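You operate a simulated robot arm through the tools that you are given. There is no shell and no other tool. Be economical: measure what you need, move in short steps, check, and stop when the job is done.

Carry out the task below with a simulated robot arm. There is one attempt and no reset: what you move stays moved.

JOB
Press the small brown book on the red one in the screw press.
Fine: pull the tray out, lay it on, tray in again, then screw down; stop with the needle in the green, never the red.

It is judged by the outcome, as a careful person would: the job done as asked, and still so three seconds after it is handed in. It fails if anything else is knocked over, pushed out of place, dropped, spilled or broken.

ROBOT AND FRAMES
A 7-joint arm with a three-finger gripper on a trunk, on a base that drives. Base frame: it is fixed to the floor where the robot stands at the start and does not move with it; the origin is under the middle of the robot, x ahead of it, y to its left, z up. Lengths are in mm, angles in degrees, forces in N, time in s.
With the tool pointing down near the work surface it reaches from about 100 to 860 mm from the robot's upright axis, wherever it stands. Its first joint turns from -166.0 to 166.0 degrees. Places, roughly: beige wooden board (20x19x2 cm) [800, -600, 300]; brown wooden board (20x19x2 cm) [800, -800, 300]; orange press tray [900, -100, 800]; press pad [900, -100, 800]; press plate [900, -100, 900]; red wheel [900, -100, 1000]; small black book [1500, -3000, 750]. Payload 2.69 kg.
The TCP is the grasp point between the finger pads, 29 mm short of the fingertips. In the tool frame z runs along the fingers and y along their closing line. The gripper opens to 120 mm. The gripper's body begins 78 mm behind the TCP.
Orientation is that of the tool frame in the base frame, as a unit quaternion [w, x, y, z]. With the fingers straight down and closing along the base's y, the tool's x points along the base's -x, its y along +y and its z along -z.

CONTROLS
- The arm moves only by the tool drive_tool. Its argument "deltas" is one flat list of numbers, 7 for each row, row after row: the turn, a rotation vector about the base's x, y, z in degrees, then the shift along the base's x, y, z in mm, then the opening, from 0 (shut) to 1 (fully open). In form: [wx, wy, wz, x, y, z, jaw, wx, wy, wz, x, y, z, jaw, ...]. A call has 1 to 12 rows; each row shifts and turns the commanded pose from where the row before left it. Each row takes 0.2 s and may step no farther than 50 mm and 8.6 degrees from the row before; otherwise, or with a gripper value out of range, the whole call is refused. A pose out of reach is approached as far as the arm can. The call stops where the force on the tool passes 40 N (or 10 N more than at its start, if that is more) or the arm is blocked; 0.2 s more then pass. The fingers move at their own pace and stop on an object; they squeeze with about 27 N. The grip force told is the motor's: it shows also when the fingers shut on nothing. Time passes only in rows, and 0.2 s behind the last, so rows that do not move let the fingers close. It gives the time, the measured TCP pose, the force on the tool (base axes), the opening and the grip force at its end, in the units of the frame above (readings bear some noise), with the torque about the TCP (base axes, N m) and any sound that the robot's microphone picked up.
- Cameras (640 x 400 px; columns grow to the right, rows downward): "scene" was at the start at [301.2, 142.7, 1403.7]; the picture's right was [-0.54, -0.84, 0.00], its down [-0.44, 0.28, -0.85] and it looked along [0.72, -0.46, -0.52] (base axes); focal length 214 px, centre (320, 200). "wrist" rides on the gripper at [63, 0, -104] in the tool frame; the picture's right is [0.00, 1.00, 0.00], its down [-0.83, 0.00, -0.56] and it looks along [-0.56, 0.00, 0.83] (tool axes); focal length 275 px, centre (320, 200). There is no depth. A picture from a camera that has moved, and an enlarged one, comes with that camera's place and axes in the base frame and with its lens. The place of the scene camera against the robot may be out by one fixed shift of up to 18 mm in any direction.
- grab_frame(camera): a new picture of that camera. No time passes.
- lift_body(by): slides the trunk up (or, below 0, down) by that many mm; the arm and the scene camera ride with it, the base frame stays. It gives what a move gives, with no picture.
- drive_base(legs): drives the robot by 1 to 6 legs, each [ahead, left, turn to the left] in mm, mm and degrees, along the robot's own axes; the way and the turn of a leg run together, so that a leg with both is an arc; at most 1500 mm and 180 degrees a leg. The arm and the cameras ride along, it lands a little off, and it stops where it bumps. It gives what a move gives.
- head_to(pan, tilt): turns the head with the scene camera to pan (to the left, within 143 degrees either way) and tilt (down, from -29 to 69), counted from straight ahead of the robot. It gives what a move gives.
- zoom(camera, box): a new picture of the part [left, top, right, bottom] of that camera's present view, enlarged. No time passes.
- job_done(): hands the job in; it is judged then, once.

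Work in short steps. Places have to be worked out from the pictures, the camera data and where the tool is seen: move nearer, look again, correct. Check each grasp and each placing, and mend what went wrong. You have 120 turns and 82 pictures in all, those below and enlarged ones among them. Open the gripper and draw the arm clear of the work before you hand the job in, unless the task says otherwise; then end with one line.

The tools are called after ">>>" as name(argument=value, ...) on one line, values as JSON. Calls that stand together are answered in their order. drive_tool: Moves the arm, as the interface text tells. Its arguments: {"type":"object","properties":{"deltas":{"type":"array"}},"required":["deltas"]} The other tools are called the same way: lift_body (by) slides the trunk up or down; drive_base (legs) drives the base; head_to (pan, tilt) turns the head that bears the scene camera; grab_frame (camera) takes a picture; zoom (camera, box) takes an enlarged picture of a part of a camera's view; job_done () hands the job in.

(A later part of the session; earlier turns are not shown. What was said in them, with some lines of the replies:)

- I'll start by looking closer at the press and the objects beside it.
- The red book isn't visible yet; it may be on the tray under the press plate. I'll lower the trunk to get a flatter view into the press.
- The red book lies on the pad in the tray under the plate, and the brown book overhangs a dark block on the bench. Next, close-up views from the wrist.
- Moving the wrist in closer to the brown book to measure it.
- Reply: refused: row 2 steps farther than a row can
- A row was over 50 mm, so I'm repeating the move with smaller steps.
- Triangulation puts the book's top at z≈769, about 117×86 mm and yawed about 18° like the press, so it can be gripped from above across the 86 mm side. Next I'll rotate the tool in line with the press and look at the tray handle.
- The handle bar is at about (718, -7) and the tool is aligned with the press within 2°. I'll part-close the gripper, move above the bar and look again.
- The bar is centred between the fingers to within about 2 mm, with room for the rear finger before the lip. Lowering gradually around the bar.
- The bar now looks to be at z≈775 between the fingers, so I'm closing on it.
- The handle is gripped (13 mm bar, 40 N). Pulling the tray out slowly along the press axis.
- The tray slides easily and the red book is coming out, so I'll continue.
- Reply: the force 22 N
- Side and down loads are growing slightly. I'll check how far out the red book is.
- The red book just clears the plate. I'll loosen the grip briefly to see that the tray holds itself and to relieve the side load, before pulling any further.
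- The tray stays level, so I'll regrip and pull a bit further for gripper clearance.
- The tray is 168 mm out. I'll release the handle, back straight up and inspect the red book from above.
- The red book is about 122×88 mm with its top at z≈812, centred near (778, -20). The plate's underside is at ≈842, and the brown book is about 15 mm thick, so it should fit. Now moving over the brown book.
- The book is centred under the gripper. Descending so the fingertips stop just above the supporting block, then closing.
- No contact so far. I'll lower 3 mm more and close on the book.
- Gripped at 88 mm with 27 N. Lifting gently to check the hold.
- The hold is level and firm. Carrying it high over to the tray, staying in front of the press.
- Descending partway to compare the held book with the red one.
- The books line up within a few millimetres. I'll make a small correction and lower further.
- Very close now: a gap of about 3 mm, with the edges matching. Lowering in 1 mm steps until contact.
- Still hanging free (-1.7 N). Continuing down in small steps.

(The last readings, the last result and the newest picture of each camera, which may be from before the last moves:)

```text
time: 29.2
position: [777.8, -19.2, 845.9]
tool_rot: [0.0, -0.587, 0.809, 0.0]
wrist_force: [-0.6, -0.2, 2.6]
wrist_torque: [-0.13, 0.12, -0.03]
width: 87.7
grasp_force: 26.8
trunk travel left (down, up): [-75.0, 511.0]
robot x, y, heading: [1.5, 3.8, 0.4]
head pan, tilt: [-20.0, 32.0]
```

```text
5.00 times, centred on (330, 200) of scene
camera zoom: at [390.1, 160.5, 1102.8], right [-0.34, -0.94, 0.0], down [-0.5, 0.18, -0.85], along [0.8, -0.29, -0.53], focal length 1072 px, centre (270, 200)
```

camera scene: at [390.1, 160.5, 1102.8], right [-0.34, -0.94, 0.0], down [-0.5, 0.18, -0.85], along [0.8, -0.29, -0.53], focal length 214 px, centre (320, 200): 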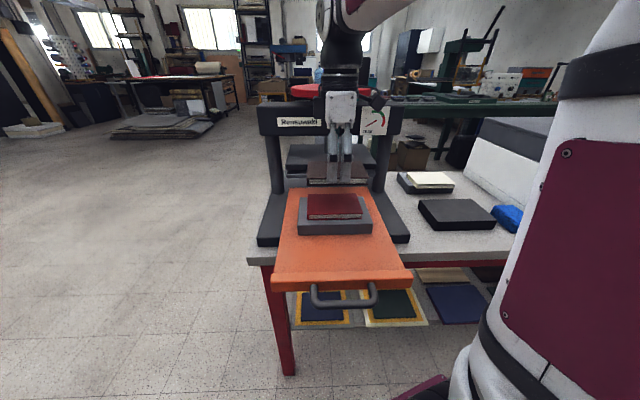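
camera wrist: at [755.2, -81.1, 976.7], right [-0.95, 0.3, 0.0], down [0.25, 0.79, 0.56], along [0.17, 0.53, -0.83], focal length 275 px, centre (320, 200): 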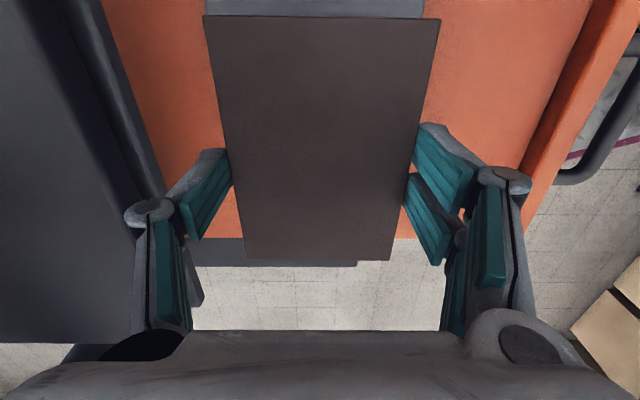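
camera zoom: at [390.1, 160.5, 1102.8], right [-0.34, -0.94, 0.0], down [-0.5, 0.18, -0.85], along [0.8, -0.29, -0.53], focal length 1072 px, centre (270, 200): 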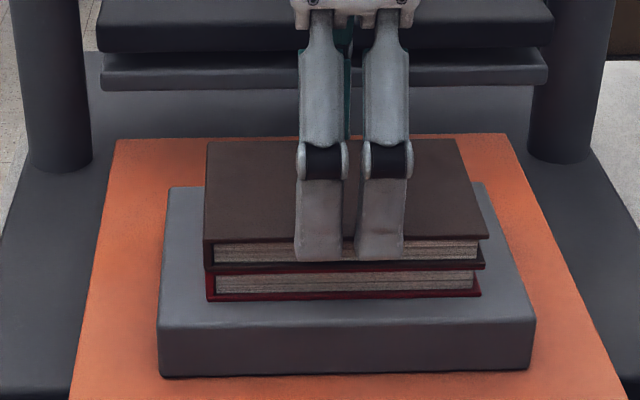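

The book is resting on the red one (contact +2.6 N). Opening a little and rising straight up.

>>> drive_tool(deltas=[0, 0, 0, 0, 0, 0, 0.85, 0, 0, 0, 0, 0, 0, 0.85, 0, 0, 0, 0, 0, 20, 0.85, 0, 0, 0, 0, 0, 40, 0.85, 0, 0, 0, -40, 13, 20, 0.85, 0, 0, 0, -40, 13, 0, 0.6])

>>> grab_frame(camera="wrist")

>>> zoom(camera="scene", box=[260, 130, 410, 250])

```text
time: 30.6
position: [697.7, 8.2, 924.5]
tool_rot: [-0.001, -0.588, 0.809, 0.001]
wrist_force: [-0.9, -0.2, -0.7]
wrist_torque: [-0.01, 0.01, 0.02]
width: 71.9
grasp_force: 0.1
trunk travel left (down, up): [-75.0, 511.0]
robot x, y, heading: [-3.0, 0.5, -0.0]
head pan, tilt: [-20.0, 32.0]
```

```text
41 pictures are left
camera wrist: at [676.7, -53.7, 1030.6], right [-0.95, 0.3, 0.0], down [0.25, 0.79, 0.56], along [0.17, 0.53, -0.83], focal length 275 px, centre (320, 200)
```

wrist: 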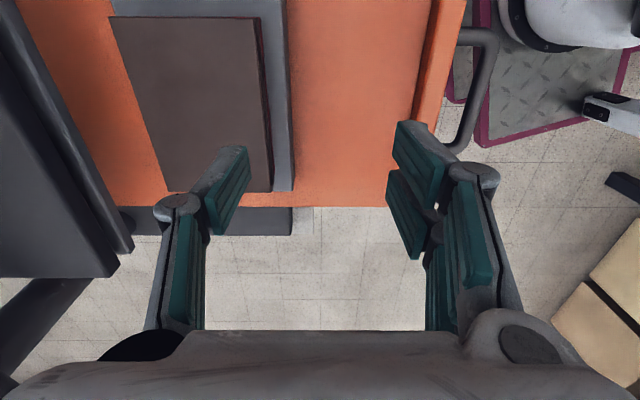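

```text
3.33 times, centred on (335, 190) of scene
camera zoom: at [390.4, 160.4, 1102.7], right [-0.34, -0.94, 0.0], down [-0.5, 0.18, -0.85], along [0.8, -0.29, -0.53], focal length 715 px, centre (270, 233)
```

zoom: 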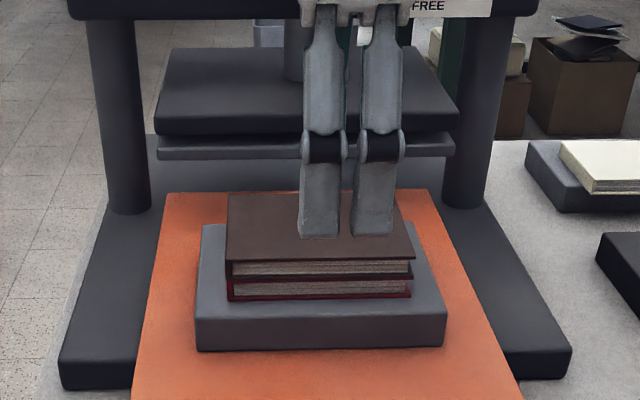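

The brown book sits squarely on the red one. Before pushing in I want a level side view to check the gap between the stack (top ≈830) and the plate, so I'm swinging the wrist camera to the right of the press.

>>> drive_tool(deltas=[0, 0, 0, 0, -40, 0, 0.3, 0, 0, 0, 0, -40, 0, 0.3, 0, 0, 0, 0, -40, 0, 0.3, 0, 0, 0, 0, -40, 0, 0.3, 0, 0, 0, 0, -40, 0, 0.3, 7.6, -2.48, 0, 10, 0, 0, 0.3, 7.6, -2.48, 0, 10, 0, -10, 0.3, 7.6, -2.48, 0, 10, 0, -15, 0.3, 7.6, -2.48, 0, 10, 0, -15, 0.3, 7.6, -2.48, 0, 10, 0, -15, 0.3, 7.6, -2.48, 0, 10, 0, -15, 0.3, 7.6, -2.48, 0, 10, 0, -15, 0.3])

>>> grab_frame(camera="wrist")

```text
time: 33.2
position: [767.5, -193.0, 841.6]
tool_rot: [0.381, -0.519, 0.714, 0.276]
wrist_force: [-0.5, 0.3, 0.3]
wrist_torque: [0.0, 0.01, -0.03]
width: 35.9
grasp_force: 0.0
trunk travel left (down, up): [-75.0, 511.0]
robot x, y, heading: [1.2, -0.1, 0.3]
head pan, tilt: [-20.0, 32.0]
```

```text
39 pictures are left
camera wrist: at [728.8, -308.9, 848.4], right [-0.95, 0.31, -0.01], down [-0.01, 0.0, 1.0], along [0.31, 0.95, 0.0], focal length 275 px, centre (320, 200)
```

wrist: 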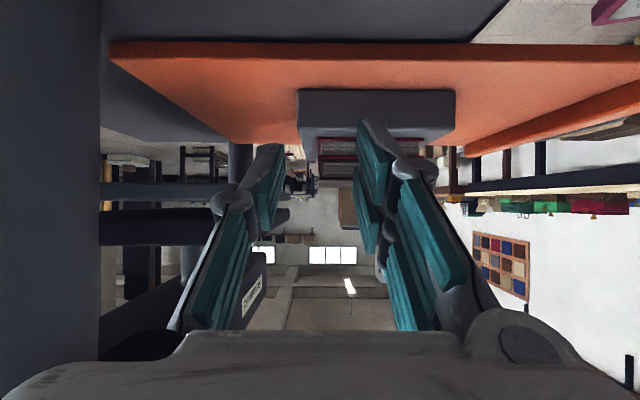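

>>> zoom(camera="wrist", box=[90, 80, 470, 260])

```text
1.68 times, centred on (280, 170) of wrist
camera zoom: at [728.8, -308.9, 848.4], right [-0.95, 0.31, -0.01], down [-0.01, 0.0, 1.0], along [0.31, 0.95, 0.0], focal length 464 px, centre (387, 250)
```

zoom: 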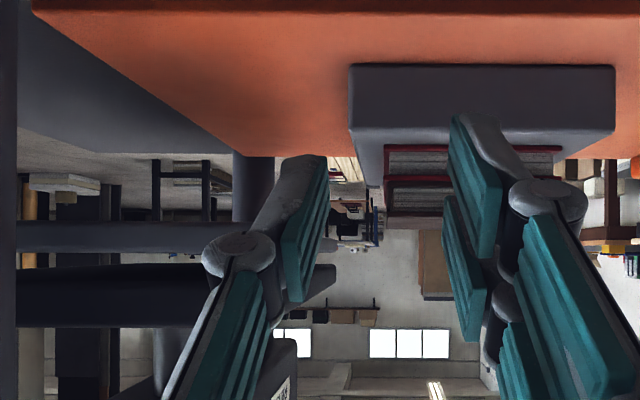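

The stack top is at ≈831 and the plate underside at ≈838, so it clears by about 6–7 mm. Reversing the path and heading back to the tray handle.

>>> drive_tool(deltas=[-7.6, 2.48, 0, -10, 0, 15, 0.27, -7.6, 2.48, 0, -10, 0, 15, 0.27, -7.6, 2.48, 0, -10, 0, 15, 0.27, -7.6, 2.48, 0, -10, 0, 15, 0.27, -7.6, 2.48, 0, -10, 0, 15, 0.27, -7.6, 2.48, 0, -10, 0, 10, 0.27, -7.6, 2.48, 0, -10, 0, 0, 0.27, 0, 0, 0, -25, 40, 0, 0.27, 0, 0, 0, -25, 40, 0, 0.27, 0, 0, 0, -25, 40, 0, 0.27, 0, 0, 0, -25, 40, 0, 0.27, 0, 0, 0, -25, 40, 0, 0.27])

>>> drive_tool(deltas=[0, 0, 0, -10, 20, -25, 0.27, 0, 0, 0, -5, 5, -25, 0.27, 0, 0, 0, 0, 0, -25, 0.27, 0, 0, 0, 0, 0, 0, 0.27])

>>> grab_frame(camera="wrist")

```text
time: 35.8
position: [570.8, 8.3, 925.9]
tool_rot: [0.0, -0.588, 0.809, 0.0]
wrist_force: [0.4, 0.1, 0.3]
wrist_torque: [-0.02, -0.04, -0.03]
width: 32.6
grasp_force: 0.0
trunk travel left (down, up): [-75.0, 511.0]
robot x, y, heading: [-0.1, 0.4, 0.0]
head pan, tilt: [-20.0, 32.0]
```

```text
time: 36.8
position: [557.3, 34.5, 850.4]
tool_rot: [0.0, -0.588, 0.809, 0.0]
wrist_force: [0.1, 0.0, 1.1]
wrist_torque: [0.0, -0.02, 0.01]
width: 32.4
grasp_force: 0.1
trunk travel left (down, up): [-75.0, 511.0]
robot x, y, heading: [0.9, -0.5, -0.1]
head pan, tilt: [-20.0, 32.0]
```

```text
37 pictures are left
camera wrist: at [536.9, -27.8, 955.5], right [-0.95, 0.3, 0.0], down [0.25, 0.79, 0.56], along [0.17, 0.53, -0.83], focal length 275 px, centre (320, 200)
```

wrist: 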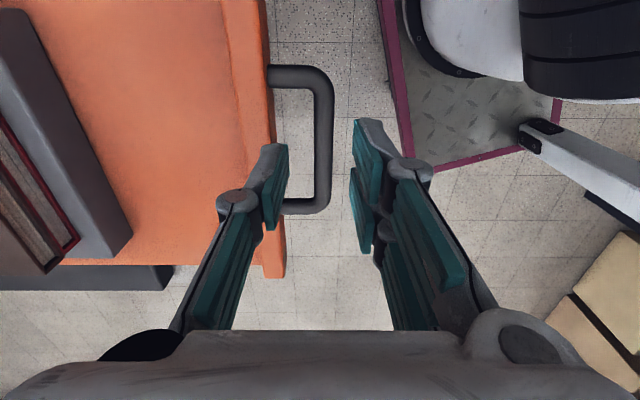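

Well aligned over the bar again. Lowering, gripping and starting to push the tray in gently.

>>> drive_tool(deltas=[0, 0, 0, -1, 2, -25, 0.27, 0, 0, 0, 0, 0, -25, 0.27, 0, 0, 0, 0, 0, -18, 0.27, 0, 0, 0, 0, 0, 0, 0, 0, 0, 0, 0, 0, 0, 0, 0, 0, 0, 0, 0, 0, 0, 0, 0, 0, 8, -2.65, 0, 0, 0, 0, 0, 12, -3.97, 0, 0, 0, 0, 0, 12, -3.97, 0, 0, 0, 0, 0, 12, -3.97, 0, 0])

>>> zoom(camera="scene", box=[250, 120, 420, 300])

```text
time: 39.0
position: [600.3, 20.1, 782.9]
tool_rot: [0.0, -0.587, 0.809, 0.0]
wrist_force: [-2.4, -1.7, -6.1]
wrist_torque: [-0.65, 0.2, -0.16]
width: 13.1
grasp_force: 39.9
trunk travel left (down, up): [-75.0, 511.0]
robot x, y, heading: [-0.3, -0.1, 0.4]
head pan, tilt: [-20.0, 32.0]
```

```text
2.22 times, centred on (335, 210) of scene
camera zoom: at [390.2, 160.5, 1102.7], right [-0.34, -0.94, 0.0], down [-0.5, 0.18, -0.85], along [0.8, -0.29, -0.53], focal length 477 px, centre (287, 178)
```

zoom: 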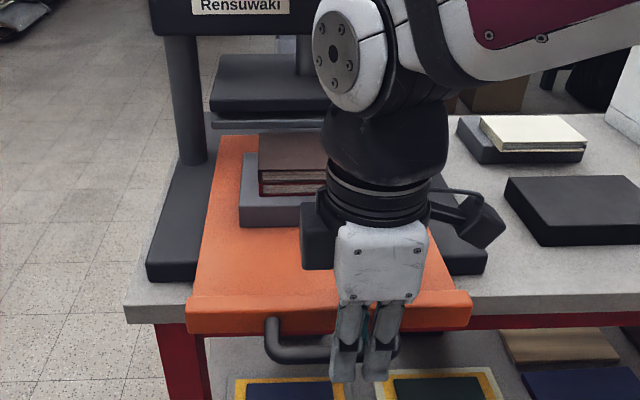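

The stack is about to enter under the plate; I'll continue in short pushes and check.

>>> drive_tool(deltas=[0, 0, 0, 8, -2.65, 0, 0, 0, 0, 0, 8, -2.65, 0, 0, 0, 0, 0, 8, -2.65, 0, 0, 0, 0, 0, 8, -2.65, 0, 0])

>>> zoom(camera="scene", box=[250, 120, 420, 300])

```text
time: 40.0
position: [632.0, 11.2, 782.6]
tool_rot: [0.0, -0.588, 0.809, 0.0]
wrist_force: [-1.8, 2.8, -11.7]
wrist_torque: [-0.4, 0.12, -0.12]
width: 13.2
grasp_force: 39.7
trunk travel left (down, up): [-75.0, 511.0]
robot x, y, heading: [0.2, -1.8, 0.2]
head pan, tilt: [-20.0, 32.0]
```

```text
2.22 times, centred on (335, 210) of scene
camera zoom: at [390.4, 160.6, 1102.6], right [-0.34, -0.94, 0.0], down [-0.5, 0.18, -0.85], along [0.8, -0.29, -0.53], focal length 477 px, centre (287, 178)
```

zoom: 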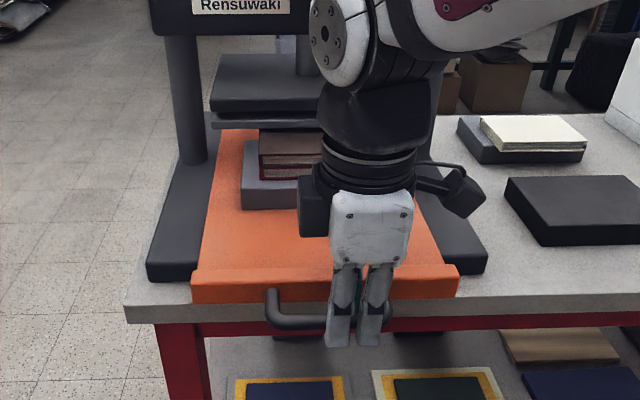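

It slides under without contact. Continuing.

>>> drive_tool(deltas=[0, 0, 0, 10, -3.3, 0, 0, 0, 0, 0, 10, -3.3, 0, 0, 0, 0, 0, 10, -3.3, 0, 0, 0, 0, 0, 10, -3.3, 0, 0])

>>> zoom(camera="scene", box=[250, 120, 420, 300])

```text
time: 41.0
position: [673.3, -3.0, 783.2]
tool_rot: [-0.001, -0.588, 0.809, 0.0]
wrist_force: [0.5, 4.6, -13.3]
wrist_torque: [-0.62, 0.17, -0.18]
width: 13.4
grasp_force: 40.1
trunk travel left (down, up): [-75.0, 511.0]
robot x, y, heading: [1.7, -0.5, -0.0]
head pan, tilt: [-20.0, 32.0]
```

```text
2.22 times, centred on (335, 210) of scene
camera zoom: at [390.4, 160.7, 1102.6], right [-0.34, -0.94, 0.0], down [-0.5, 0.18, -0.85], along [0.8, -0.29, -0.53], focal length 477 px, centre (287, 178)
```

zoom: 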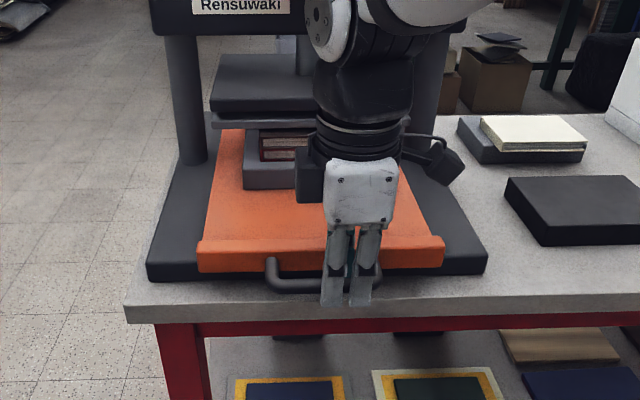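

Pushing the rest of the way to the original in position (x≈716).

>>> drive_tool(deltas=[0, 0, 0, 10, -3.2, 0, 0, 0, 0, 0, 10, -3.2, 0, 0, 0, 0, 0, 10, -3.2, 0, 0, 0, 0, 0, 8, -2.5, 0, 0, 0, 0, 0, 5, -1.5, 0, 0])

>>> drive_tool(deltas=[0, 0, 0, 2, -0.6, 0, 0, 0, 0, 0, 2, -0.6, 0, 0])

```text
time: 42.2
position: [715.8, -18.2, 783.3]
tool_rot: [-0.001, -0.588, 0.809, 0.0]
wrist_force: [-0.8, 3.6, -10.8]
wrist_torque: [0.59, -0.17, -0.15]
width: 13.4
grasp_force: 39.8
trunk travel left (down, up): [-75.0, 511.0]
robot x, y, heading: [0.9, -4.0, 0.4]
head pan, tilt: [-20.0, 32.0]
```

```text
time: 42.8
position: [716.8, -18.1, 782.3]
tool_rot: [-0.002, -0.588, 0.809, 0.001]
wrist_force: [-18.2, 8.5, -6.1]
wrist_torque: [0.7, 0.16, -0.16]
width: 13.4
grasp_force: 40.2
trunk travel left (down, up): [-75.0, 511.0]
robot x, y, heading: [1.7, 0.7, -0.1]
head pan, tilt: [-20.0, 32.0]
```

The tray is against its stop. Releasing and rising, then looking at the press and wheel.

>>> drive_tool(deltas=[0, 0, 0, 0, 0, 0, 0.27, 0, 0, 0, 0, 0, 0, 0.27, 0, 0, 0, 0, 0, 30, 0.27, 0, 0, 0, 0, 0, 40, 0.27, 0, 0, 0, -45, 15, 0, 0.27, 0, 0, 0, -45, 15, 0, 0.27, 0, 0, 0, 0, 0, 50, 0.27, 0, 0, 0, 0, 0, 50, 0.27, 0, 0, 0, 0, 0, 50, 0.27, 0, 0, 0, 0, 0, 50, 0.27])

>>> lift_body(by=150)

>>> grab_frame(camera="scene")

>>> grab_frame(camera="wrist")

```text
time: 45.0
position: [629.7, 12.4, 1055.1]
tool_rot: [0.0, -0.588, 0.809, 0.0]
wrist_force: [0.1, -0.4, -0.2]
wrist_torque: [0.01, 0.03, 0.06]
width: 32.4
grasp_force: 0.0
trunk travel left (down, up): [-75.0, 511.0]
robot x, y, heading: [-1.4, -0.1, 0.2]
head pan, tilt: [-20.0, 32.0]
```

```text
time: 46.8
position: [630.1, 11.9, 1203.2]
tool_rot: [0.0, -0.588, 0.809, 0.001]
wrist_force: [-0.8, 0.4, -0.1]
wrist_torque: [-0.01, -0.01, -0.01]
width: 32.6
grasp_force: 0.2
trunk travel left (down, up): [-225.0, 361.0]
robot x, y, heading: [0.2, -2.9, 0.2]
head pan, tilt: [-20.0, 32.0]
```

```text
33 pictures are left
camera scene: at [370.1, 160.5, 1253.6], right [-0.34, -0.94, 0.0], down [-0.5, 0.18, -0.85], along [0.8, -0.29, -0.53], focal length 214 px, centre (320, 200)
```

scene: 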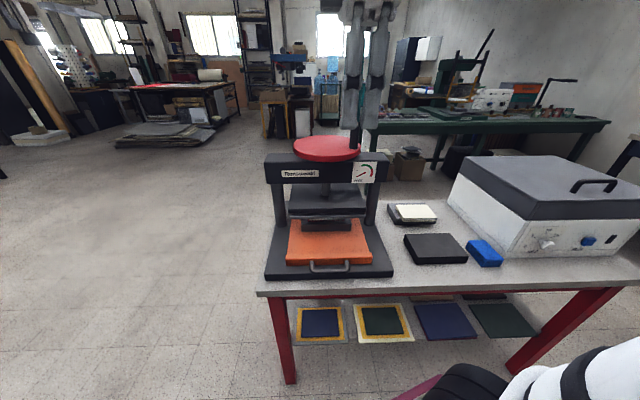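

```text
32 pictures are left
camera wrist: at [609.3, -49.1, 1308.0], right [-0.95, 0.3, 0.0], down [0.25, 0.79, 0.56], along [0.17, 0.53, -0.83], focal length 275 px, centre (320, 200)
```

wrist: 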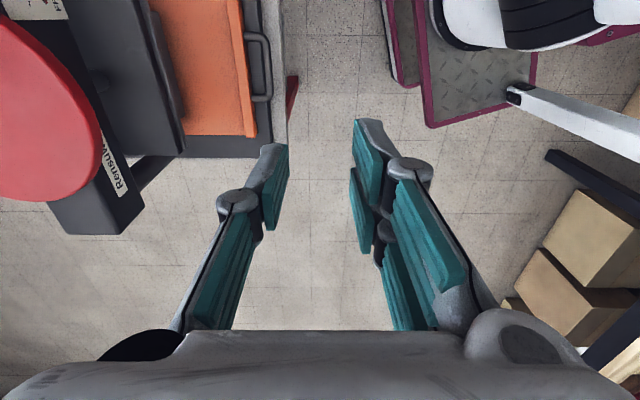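

The tray is in. Now the wheel: its crank knob stands up on the right side. I need to work out its position and get the base closer, so I'll look at the gauge and wheel and at the floor room ahead of the base.

>>> zoom(camera="scene", box=[250, 110, 410, 290])

>>> head_to(pan=-15, tilt=69)

>>> grab_frame(camera="scene")

```text
2.22 times, centred on (330, 200) of scene
camera zoom: at [370.1, 160.5, 1253.6], right [-0.34, -0.94, 0.0], down [-0.5, 0.18, -0.85], along [0.8, -0.29, -0.53], focal length 477 px, centre (298, 200)
```

zoom: 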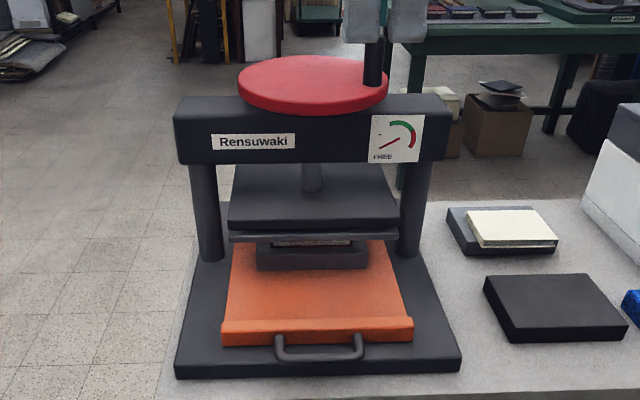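

```text
time: 47.8
position: [628.9, 11.9, 1203.1]
tool_rot: [0.0, -0.588, 0.809, -0.001]
wrist_force: [-0.1, 0.3, 0.1]
wrist_torque: [0.03, 0.0, 0.02]
width: 32.4
grasp_force: 0.0
trunk travel left (down, up): [-225.0, 361.0]
robot x, y, heading: [3.9, 0.2, 0.2]
head pan, tilt: [-15.0, 68.8]
```

```text
30 pictures are left
camera scene: at [340.1, 176.6, 1205.4], right [-0.26, -0.97, 0.0], down [-0.9, 0.24, -0.36], along [0.35, -0.09, -0.93], focal length 214 px, centre (320, 200)
```

scene: 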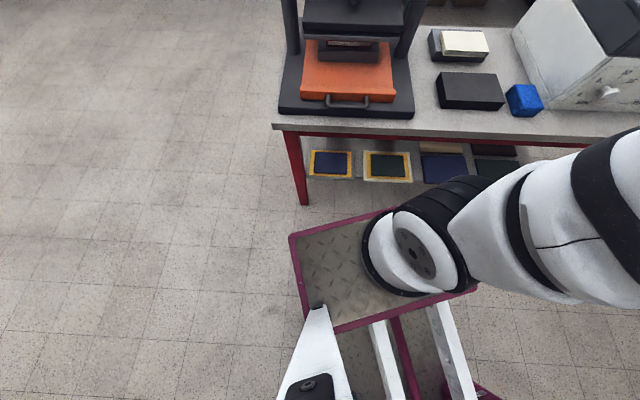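

The base deck front is at x≈440 and the bench edge is about 200 mm beyond it. The wheel centre is near (938, -75, ~1040), with the knob about 78 mm out. I'll raise the arm a bit and bring the base nearer and square to the bench.

>>> lift_body(by=80)

>>> drive_base(legs=[[0, 150, 0], [100, 50, -18]])

>>> grab_frame(camera="scene")

```text
time: 49.0
position: [629.3, 12.1, 1282.8]
tool_rot: [0.0, -0.588, 0.809, 0.0]
wrist_force: [-0.2, 0.1, -0.8]
wrist_torque: [0.0, -0.02, 0.04]
width: 32.5
grasp_force: 0.0
trunk travel left (down, up): [-305.0, 281.0]
robot x, y, heading: [0.1, -4.4, -0.1]
head pan, tilt: [-15.0, 68.8]
```

```text
time: 51.3
position: [709.3, 0.3, 1283.5]
tool_rot: [0.0, -0.455, 0.891, 0.0]
wrist_force: [0.1, 0.1, -0.1]
wrist_torque: [-0.02, 0.0, 0.01]
width: 32.4
grasp_force: 0.1
trunk travel left (down, up): [-305.0, 281.0]
robot x, y, heading: [104.5, 186.7, -17.9]
head pan, tilt: [-15.0, 68.8]
```

```text
29 pictures are left
camera scene: at [459.1, 258.1, 1285.0], right [-0.55, -0.84, 0.0], down [-0.78, 0.51, -0.36], along [0.3, -0.2, -0.93], focal length 214 px, centre (320, 200)
```

scene: 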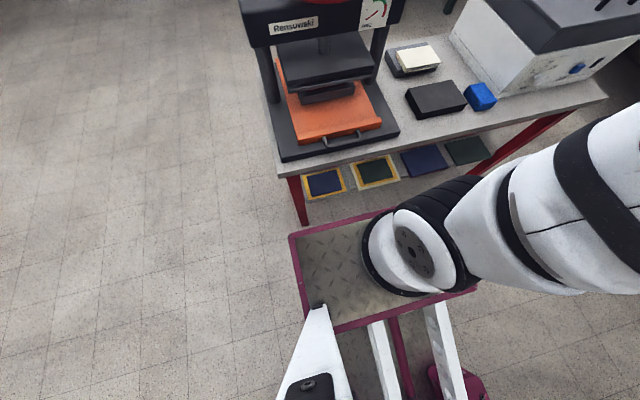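

The heading is square now with roughly 160 mm to the bench edge. Driving 120 mm ahead.

>>> drive_base(legs=[[120, 0, 0]])

>>> head_to(pan=-5, tilt=50)

>>> grab_frame(camera="scene")

>>> grab_frame(camera="wrist")

```text
time: 52.6
position: [824.1, -36.2, 1283.5]
tool_rot: [0.0, -0.454, 0.891, 0.0]
wrist_force: [-0.4, 0.4, -0.2]
wrist_torque: [-0.01, 0.02, -0.03]
width: 32.5
grasp_force: 0.0
trunk travel left (down, up): [-305.0, 281.0]
robot x, y, heading: [223.1, 146.2, -18.3]
head pan, tilt: [-15.0, 68.8]
```

```text
time: 53.4
position: [825.0, -35.8, 1283.3]
tool_rot: [0.0, -0.455, 0.891, -0.001]
wrist_force: [-0.5, 0.0, 0.3]
wrist_torque: [0.02, 0.05, -0.01]
width: 32.3
grasp_force: 0.0
trunk travel left (down, up): [-305.0, 281.0]
robot x, y, heading: [224.4, 144.2, -18.1]
head pan, tilt: [-5.0, 50.0]
```

```text
28 pictures are left
camera scene: at [598.8, 220.9, 1306.9], right [-0.39, -0.92, 0.0], down [-0.71, 0.3, -0.64], along [0.59, -0.25, -0.77], focal length 214 px, centre (320, 200)
```

scene: 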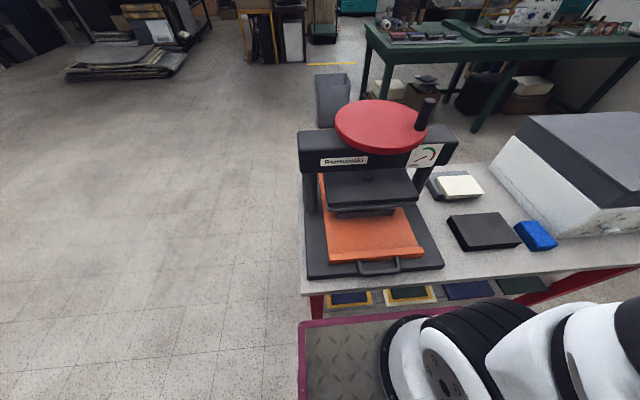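

```text
27 pictures are left
camera wrist: at [786.7, -87.9, 1388.1], right [-0.81, 0.58, 0.0], down [0.49, 0.67, 0.56], along [0.32, 0.45, -0.83], focal length 275 px, centre (320, 200)
```

wrist: 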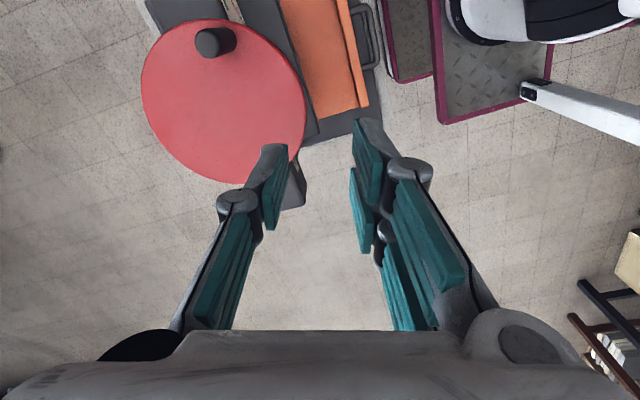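

The wrist view places the wheel centre near (934, -80), top z≈1050, and the knob near (886, -129), about 45 mm tall. Moving above the knob for a closer look.

>>> drive_tool(deltas=[0, 0, 0, 15, -25, -30, 0.6, 0, 0, 0, 15, -25, -30, 0.6, 0, 0, 0, 15, -25, -30, 0.6, 0, 0, 0, 15, -20, -20, 0.6])

>>> grab_frame(camera="wrist")

```text
time: 54.4
position: [883.6, -130.8, 1173.8]
tool_rot: [0.0, -0.454, 0.891, 0.001]
wrist_force: [-0.7, -0.2, 0.1]
wrist_torque: [-0.01, 0.01, 0.01]
width: 72.1
grasp_force: 0.2
trunk travel left (down, up): [-305.0, 281.0]
robot x, y, heading: [225.7, 148.2, -17.9]
head pan, tilt: [-5.0, 50.0]
```

```text
26 pictures are left
camera wrist: at [846.1, -182.8, 1278.6], right [-0.81, 0.58, 0.0], down [0.49, 0.68, 0.56], along [0.32, 0.45, -0.83], focal length 275 px, centre (320, 200)
```

wrist: 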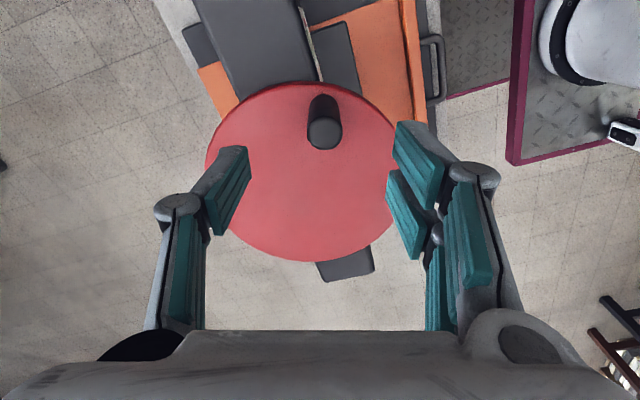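

The knob is at about (880.5, -130), z 1048–1105, with radius ≈80 about the centre (938, -75). Lowering over it and closing.

>>> drive_tool(deltas=[0, 0, 0, -3, 1, -30, 0.5, 0, 0, 0, 0, 0, -30, 0.5, 0, 0, 0, 0, 0, -24, 0.5, 0, 0, 0, 0, 0, 0, 0, 0, 0, 0, 0, 0, 0, 0, 0, 0, 0, 0, 0, 0, 0])

>>> grab_frame(camera="wrist")

>>> zoom(camera="scene", box=[290, 90, 490, 280])

```text
time: 55.8
position: [880.9, -128.8, 1089.1]
tool_rot: [0.0, -0.453, 0.891, -0.001]
wrist_force: [0.3, -0.2, 0.0]
wrist_torque: [0.14, -0.22, -0.11]
width: 23.0
grasp_force: 45.2
trunk travel left (down, up): [-305.0, 281.0]
robot x, y, heading: [218.3, 146.2, -18.1]
head pan, tilt: [-5.0, 50.0]
```

```text
25 pictures are left
camera wrist: at [842.9, -182.0, 1194.7], right [-0.81, 0.58, 0.0], down [0.49, 0.67, 0.56], along [0.32, 0.45, -0.83], focal length 275 px, centre (320, 200)
```

wrist: 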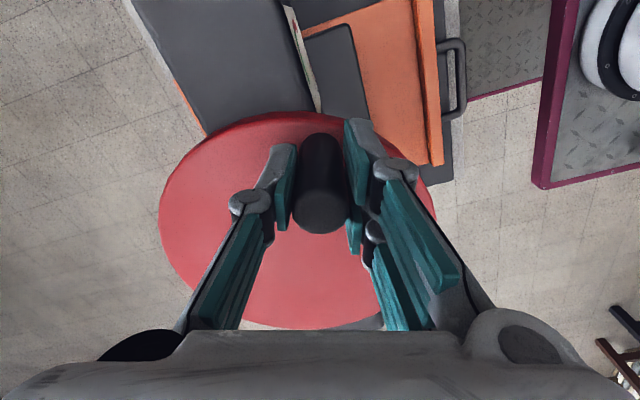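

```text
2.11 times, centred on (390, 185) of scene
camera zoom: at [598.9, 220.9, 1306.9], right [-0.39, -0.92, 0.0], down [-0.71, 0.3, -0.64], along [0.59, -0.25, -0.77], focal length 452 px, centre (173, 232)
```

zoom: 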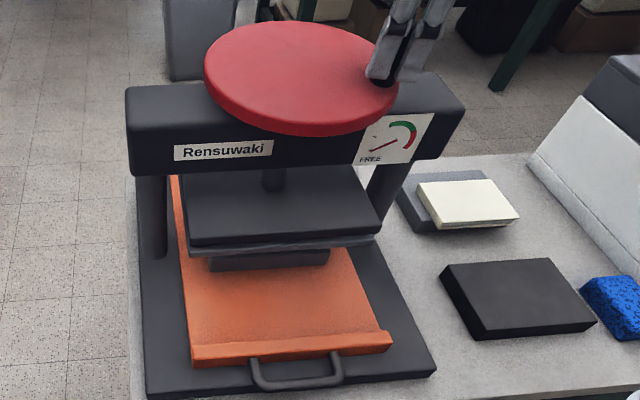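

The knob is held (23 mm, 45 N). Turning it about 45° clockwise first to see the direction and the forces.

>>> drive_tool(deltas=[0, 0, 0, -12, 16.6, 0, 0, 0, 0, 0, -7.3, 19.1, 0, 0, 0, 0, 0, -2.1, 20.4, 0, 0])

>>> zoom(camera="scene", box=[290, 90, 490, 280])

```text
time: 56.6
position: [859.0, -73.3, 1089.9]
tool_rot: [0.0, -0.454, 0.891, 0.0]
wrist_force: [7.1, -7.1, 2.1]
wrist_torque: [-0.26, -0.05, -0.29]
width: 23.1
grasp_force: 45.5
trunk travel left (down, up): [-305.0, 281.0]
robot x, y, heading: [220.6, 149.5, -17.9]
head pan, tilt: [-5.0, 50.0]
```

```text
2.11 times, centred on (390, 185) of scene
camera zoom: at [599.1, 220.5, 1306.9], right [-0.39, -0.92, 0.0], down [-0.71, 0.3, -0.64], along [0.59, -0.25, -0.77], focal length 452 px, centre (173, 232)
```

zoom: 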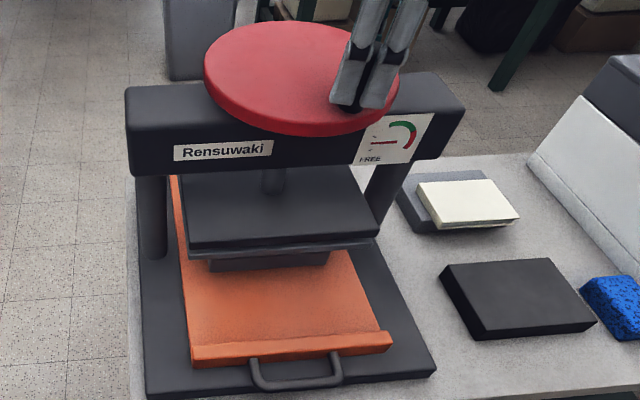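

The needle already moved off FREE. Zooming into the gauge.

>>> zoom(camera="scene", box=[400, 135, 450, 175])

```text
10.00 times, centred on (425, 155) of scene
camera zoom: at [599.1, 220.5, 1306.9], right [-0.39, -0.92, 0.0], down [-0.71, 0.3, -0.64], along [0.59, -0.25, -0.77], focal length 2145 px, centre (-730, 650)
```

zoom: 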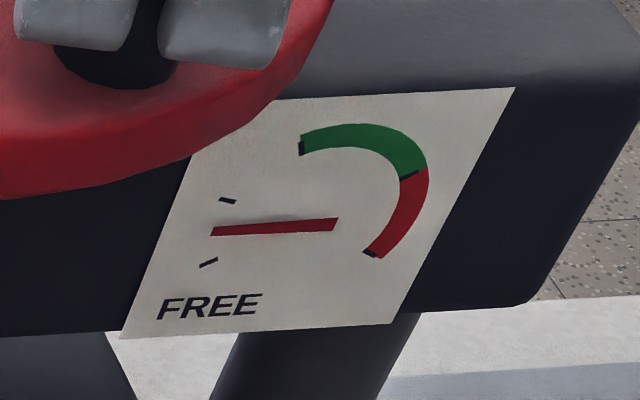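

The needle is between FREE and the second tick, with green at the top. I'll turn 30° more and check again.

>>> drive_tool(deltas=[0, 0, 0, 3.3, 20.3, 0, 0, 0, 0, 0, 8.4, 18.6, 0, 0])

>>> zoom(camera="scene", box=[330, 105, 450, 190])

```text
time: 57.2
position: [869.5, -34.9, 1089.5]
tool_rot: [-0.002, -0.455, 0.891, 0.002]
wrist_force: [-17.7, -2.9, 3.0]
wrist_torque: [-0.42, 0.78, -0.41]
width: 23.0
grasp_force: 45.3
trunk travel left (down, up): [-305.0, 281.0]
robot x, y, heading: [221.4, 145.9, -18.0]
head pan, tilt: [-5.0, 50.0]
```

```text
4.71 times, centred on (390, 148) of scene
camera zoom: at [597.7, 220.8, 1307.3], right [-0.39, -0.92, 0.0], down [-0.7, 0.3, -0.64], along [0.59, -0.25, -0.77], focal length 1009 px, centre (-9, 447)
```

zoom: 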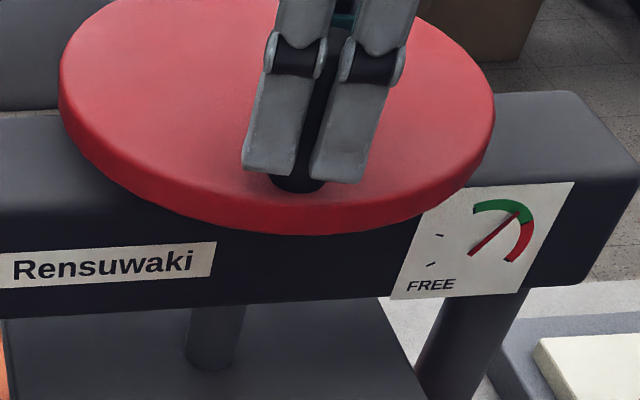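

>>> zoom(camera="scene", box=[405, 135, 445, 167])

```text
12.50 times, centred on (425, 151) of scene
camera zoom: at [597.7, 220.8, 1307.3], right [-0.39, -0.92, 0.0], down [-0.7, 0.3, -0.64], along [0.59, -0.25, -0.77], focal length 2681 px, centre (-992, 812)
```

zoom: 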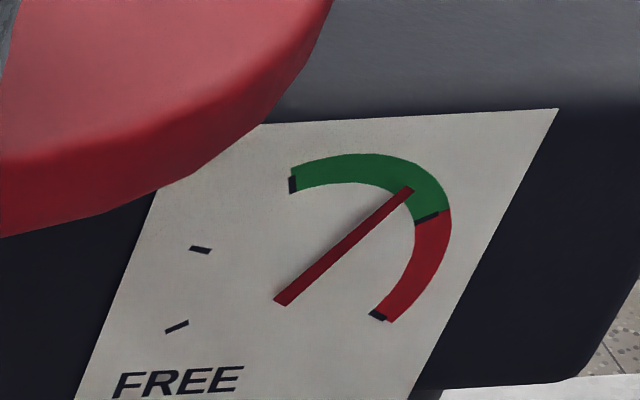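

The needle is in the green but close to the red end. I'll ease back a few millimetres at the rim to centre it.

>>> drive_tool(deltas=[0, 0, 0, -1.5, -2.6, 0, 0])

>>> zoom(camera="scene", box=[405, 135, 445, 167])

```text
time: 57.6
position: [869.2, -35.2, 1090.0]
tool_rot: [0.0, -0.455, 0.89, 0.001]
wrist_force: [-19.7, 13.2, 1.1]
wrist_torque: [-0.26, 0.87, 0.14]
width: 23.2
grasp_force: 44.7
trunk travel left (down, up): [-305.0, 281.0]
robot x, y, heading: [222.4, 146.3, -17.9]
head pan, tilt: [-5.0, 50.0]
```

```text
12.50 times, centred on (425, 151) of scene
camera zoom: at [597.9, 221.9, 1307.2], right [-0.39, -0.92, 0.0], down [-0.7, 0.3, -0.64], along [0.59, -0.25, -0.77], focal length 2681 px, centre (-992, 812)
```

zoom: 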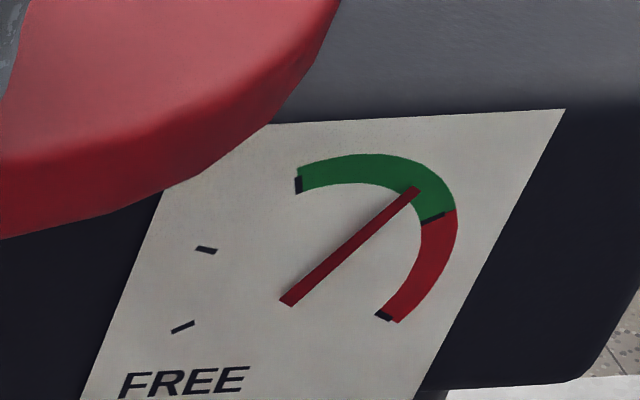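

No change yet; that only relaxed the arm. I'll ease back a little more for margin, since green spans about 20 mm of rim travel.

>>> drive_tool(deltas=[0, 0, 0, -1.2, -2.2, 0, 0, 0, 0, 0, -1.2, -2.2, 0, 0])

>>> zoom(camera="scene", box=[405, 135, 445, 167])

```text
time: 58.2
position: [866.9, -40.7, 1089.4]
tool_rot: [-0.001, -0.454, 0.891, 0.002]
wrist_force: [-22.0, 14.0, 0.2]
wrist_torque: [1.13, 0.23, 0.08]
width: 23.1
grasp_force: 44.8
trunk travel left (down, up): [-305.0, 281.0]
robot x, y, heading: [224.7, 148.2, -18.0]
head pan, tilt: [-5.0, 50.0]
```

```text
12.50 times, centred on (425, 151) of scene
camera zoom: at [597.9, 221.5, 1307.2], right [-0.39, -0.92, 0.0], down [-0.7, 0.3, -0.64], along [0.59, -0.25, -0.77], focal length 2681 px, centre (-992, 812)
```

zoom: 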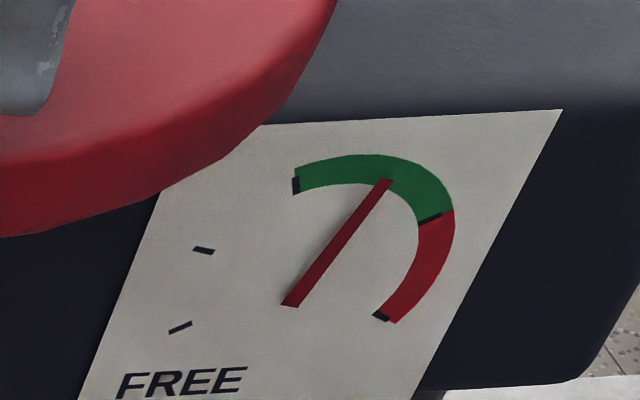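

The needle is now mid-green. Releasing the knob and rising straight up.

>>> drive_tool(deltas=[0, 0, 0, -1.5, 0.9, 0, 0, 0, 0, 0, 0, 0, 0, 0.35, 0, 0, 0, 0, 0, 0, 0.45, 0, 0, 0, 0, 0, 30, 0.45, 0, 0, 0, 0, 0, 45, 0.45, 0, 0, 0, 0, 0, 45, 0.45, 0, 0, 0, -40, 15, 10, 0.45, 0, 0, 0, -40, 15, 0, 0.45])

>>> zoom(camera="scene", box=[405, 135, 445, 167])

>>> grab_frame(camera="scene")

```text
time: 60.0
position: [785.7, -9.8, 1217.9]
tool_rot: [0.0, -0.454, 0.891, 0.001]
wrist_force: [0.5, 0.4, -1.4]
wrist_torque: [0.01, 0.05, -0.04]
width: 54.1
grasp_force: 0.0
trunk travel left (down, up): [-305.0, 281.0]
robot x, y, heading: [222.1, 149.0, -17.7]
head pan, tilt: [-5.0, 50.0]
```

```text
12.50 times, centred on (425, 151) of scene
camera zoom: at [599.3, 220.8, 1306.8], right [-0.39, -0.92, 0.0], down [-0.71, 0.3, -0.64], along [0.59, -0.25, -0.77], focal length 2681 px, centre (-992, 812)
```

zoom: 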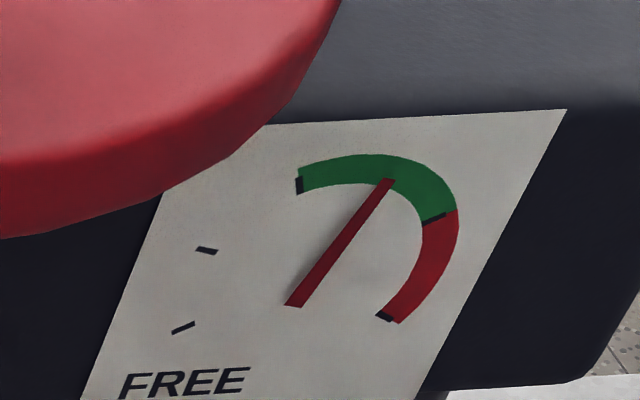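

```text
16 pictures are left
camera scene: at [599.3, 220.8, 1306.8], right [-0.39, -0.92, 0.0], down [-0.71, 0.3, -0.64], along [0.59, -0.25, -0.77], focal length 214 px, centre (320, 200)
```

scene: 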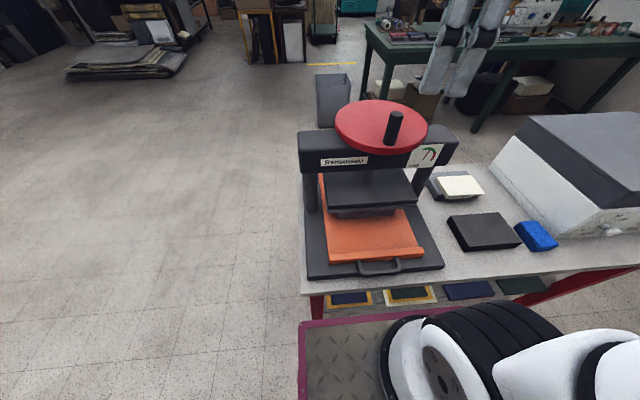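

Needle steady in green after release. One last check of the stack from a lower viewpoint, with the arm drawn well clear.

>>> drive_tool(deltas=[0, 0, 0, -40, 20, 0, 0.45, 0, 0, 0, -40, 20, 0, 0.45, 0, 0, 0, -30, 30, 0, 0.45, 0, 0, 0, -10, 45, 0, 0.45, 0, 0, 0, -10, 45, 0, 0.45, 0, 0, 0, 0, 45, 0, 0.45])

>>> lift_body(by=-200)

>>> head_to(pan=-8, tilt=40)

>>> grab_frame(camera="scene")

```text
time: 61.4
position: [655.6, 194.5, 1219.2]
tool_rot: [0.0, -0.453, 0.891, 0.001]
wrist_force: [0.1, 0.4, 0.0]
wrist_torque: [0.02, 0.0, -0.02]
width: 54.0
grasp_force: 0.0
trunk travel left (down, up): [-305.0, 281.0]
robot x, y, heading: [218.2, 148.7, -17.9]
head pan, tilt: [-5.0, 50.0]
```

```text
time: 62.0
position: [663.1, 191.7, 1195.1]
tool_rot: [0.0, -0.45, 0.893, -0.001]
wrist_force: [9.6, -2.2, -0.7]
wrist_torque: [0.2, 0.86, 0.08]
width: 53.8
grasp_force: 0.1
trunk travel left (down, up): [-283.0, 303.0]
robot x, y, heading: [220.2, 145.0, -17.9]
head pan, tilt: [-5.0, 50.0]
stopped: the force on the tool passed its limit at 53 N (the readings are from after the stop); the commanded pose is now the measured one
```

```text
time: 62.7
position: [663.9, 190.3, 1196.9]
tool_rot: [0.002, -0.448, 0.894, -0.001]
wrist_force: [52.5, -39.3, 30.7]
wrist_torque: [4.41, 7.32, 1.69]
width: 54.0
grasp_force: 0.0
trunk travel left (down, up): [-283.0, 303.0]
robot x, y, heading: [225.4, 146.4, -17.9]
head pan, tilt: [-8.0, 40.0]
```

```text
15 pictures are left
camera scene: at [610.0, 213.1, 1293.2], right [-0.43, -0.9, 0.0], down [-0.63, 0.3, -0.72], along [0.65, -0.31, -0.7], focal length 214 px, centre (320, 200)
```

scene: 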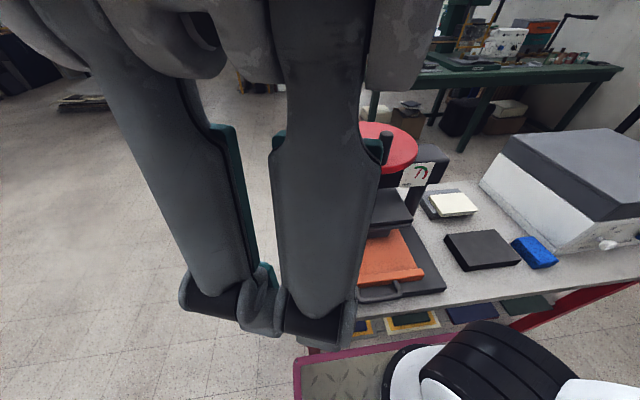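

The gripper is pressing against my own head camera, not the scene. Backing it away in the direction of the force.

>>> drive_tool(deltas=[0, 0, 0, 20, -20, 0, 0.45, 0, 0, 0, 25, -40, 0, 0.45, 0, 0, 0, 10, -45, 0, 0.45, 0, 0, 0, 0, -45, 0, 0.45, 0, 0, 0, 0, -45, 0, 0.45, 0, 0, 0, -10, -45, 0, 0.45, 0, 0, 0, -20, -40, 0, 0.45, 0, 0, 0, -20, -40, 0, 0.45])

>>> grab_frame(camera="scene")

```text
time: 64.5
position: [667.2, -127.5, 1197.0]
tool_rot: [0.0, -0.451, 0.893, -0.001]
wrist_force: [0.3, 0.2, 0.7]
wrist_torque: [-0.02, 0.02, 0.0]
width: 54.1
grasp_force: 0.0
trunk travel left (down, up): [-283.0, 303.0]
robot x, y, heading: [224.0, 151.8, -18.0]
head pan, tilt: [-8.0, 40.0]
```

```text
14 pictures are left
camera scene: at [612.5, 211.4, 1299.3], right [-0.44, -0.9, 0.0], down [-0.58, 0.28, -0.77], along [0.69, -0.34, -0.64], focal length 214 px, centre (320, 200)
```

scene: 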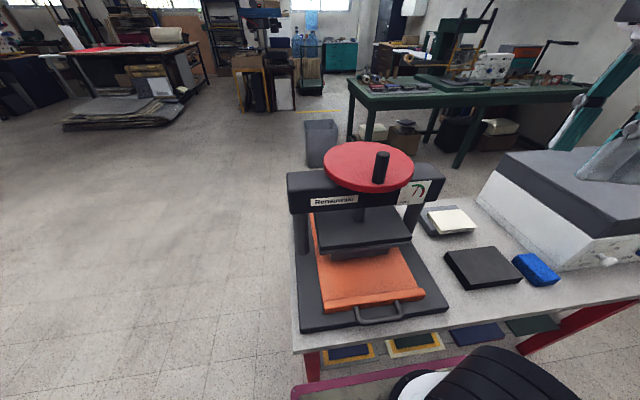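

Clear now. Lowering the trunk to see beneath the plate.

>>> lift_body(by=-170)

>>> head_to(pan=-8, tilt=32)

>>> zoom(camera="scene", box=[270, 120, 470, 320])

```text
time: 66.5
position: [666.7, -127.9, 1027.0]
tool_rot: [0.001, -0.451, 0.893, 0.0]
wrist_force: [0.8, -0.2, 0.4]
wrist_torque: [0.02, 0.02, -0.02]
width: 54.0
grasp_force: 0.1
trunk travel left (down, up): [-113.0, 473.0]
robot x, y, heading: [222.6, 147.7, -18.0]
head pan, tilt: [-8.0, 40.0]
```

```text
time: 67.2
position: [666.8, -128.4, 1026.4]
tool_rot: [0.0, -0.451, 0.892, -0.002]
wrist_force: [-0.3, 0.6, 1.2]
wrist_torque: [0.0, -0.01, 0.03]
width: 54.0
grasp_force: 0.1
trunk travel left (down, up): [-113.0, 473.0]
robot x, y, heading: [219.9, 147.7, -17.9]
head pan, tilt: [-8.0, 32.0]
```

```text
2.00 times, centred on (370, 220) of scene
camera zoom: at [651.3, 197.8, 1141.0], right [-0.44, -0.9, 0.0], down [-0.48, 0.23, -0.85], along [0.76, -0.37, -0.53], focal length 429 px, centre (220, 160)
```

zoom: 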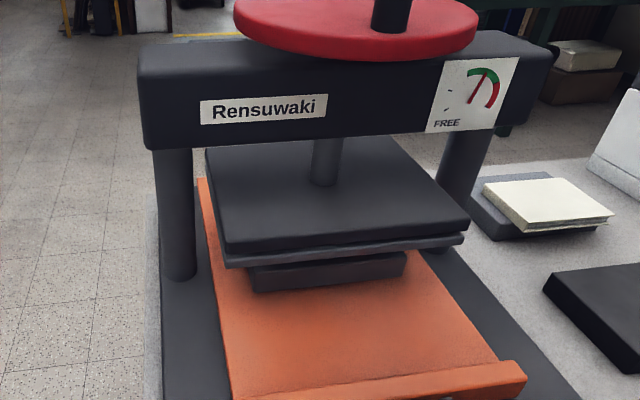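

The needle holds in the green, the tray is fully in and nothing else has moved. The arm is clear and the gripper open, so I'm handing in.

>>> job_done()

```text
The job is handed in.
```

The small brown book is on the red one in the press, with the tray fully in and the screw down; the needle was still mid-green after I let go of the wheel, and I never saw it in the red. In the final view the plate hid the two books, so I couldn't see them directly once pressed.
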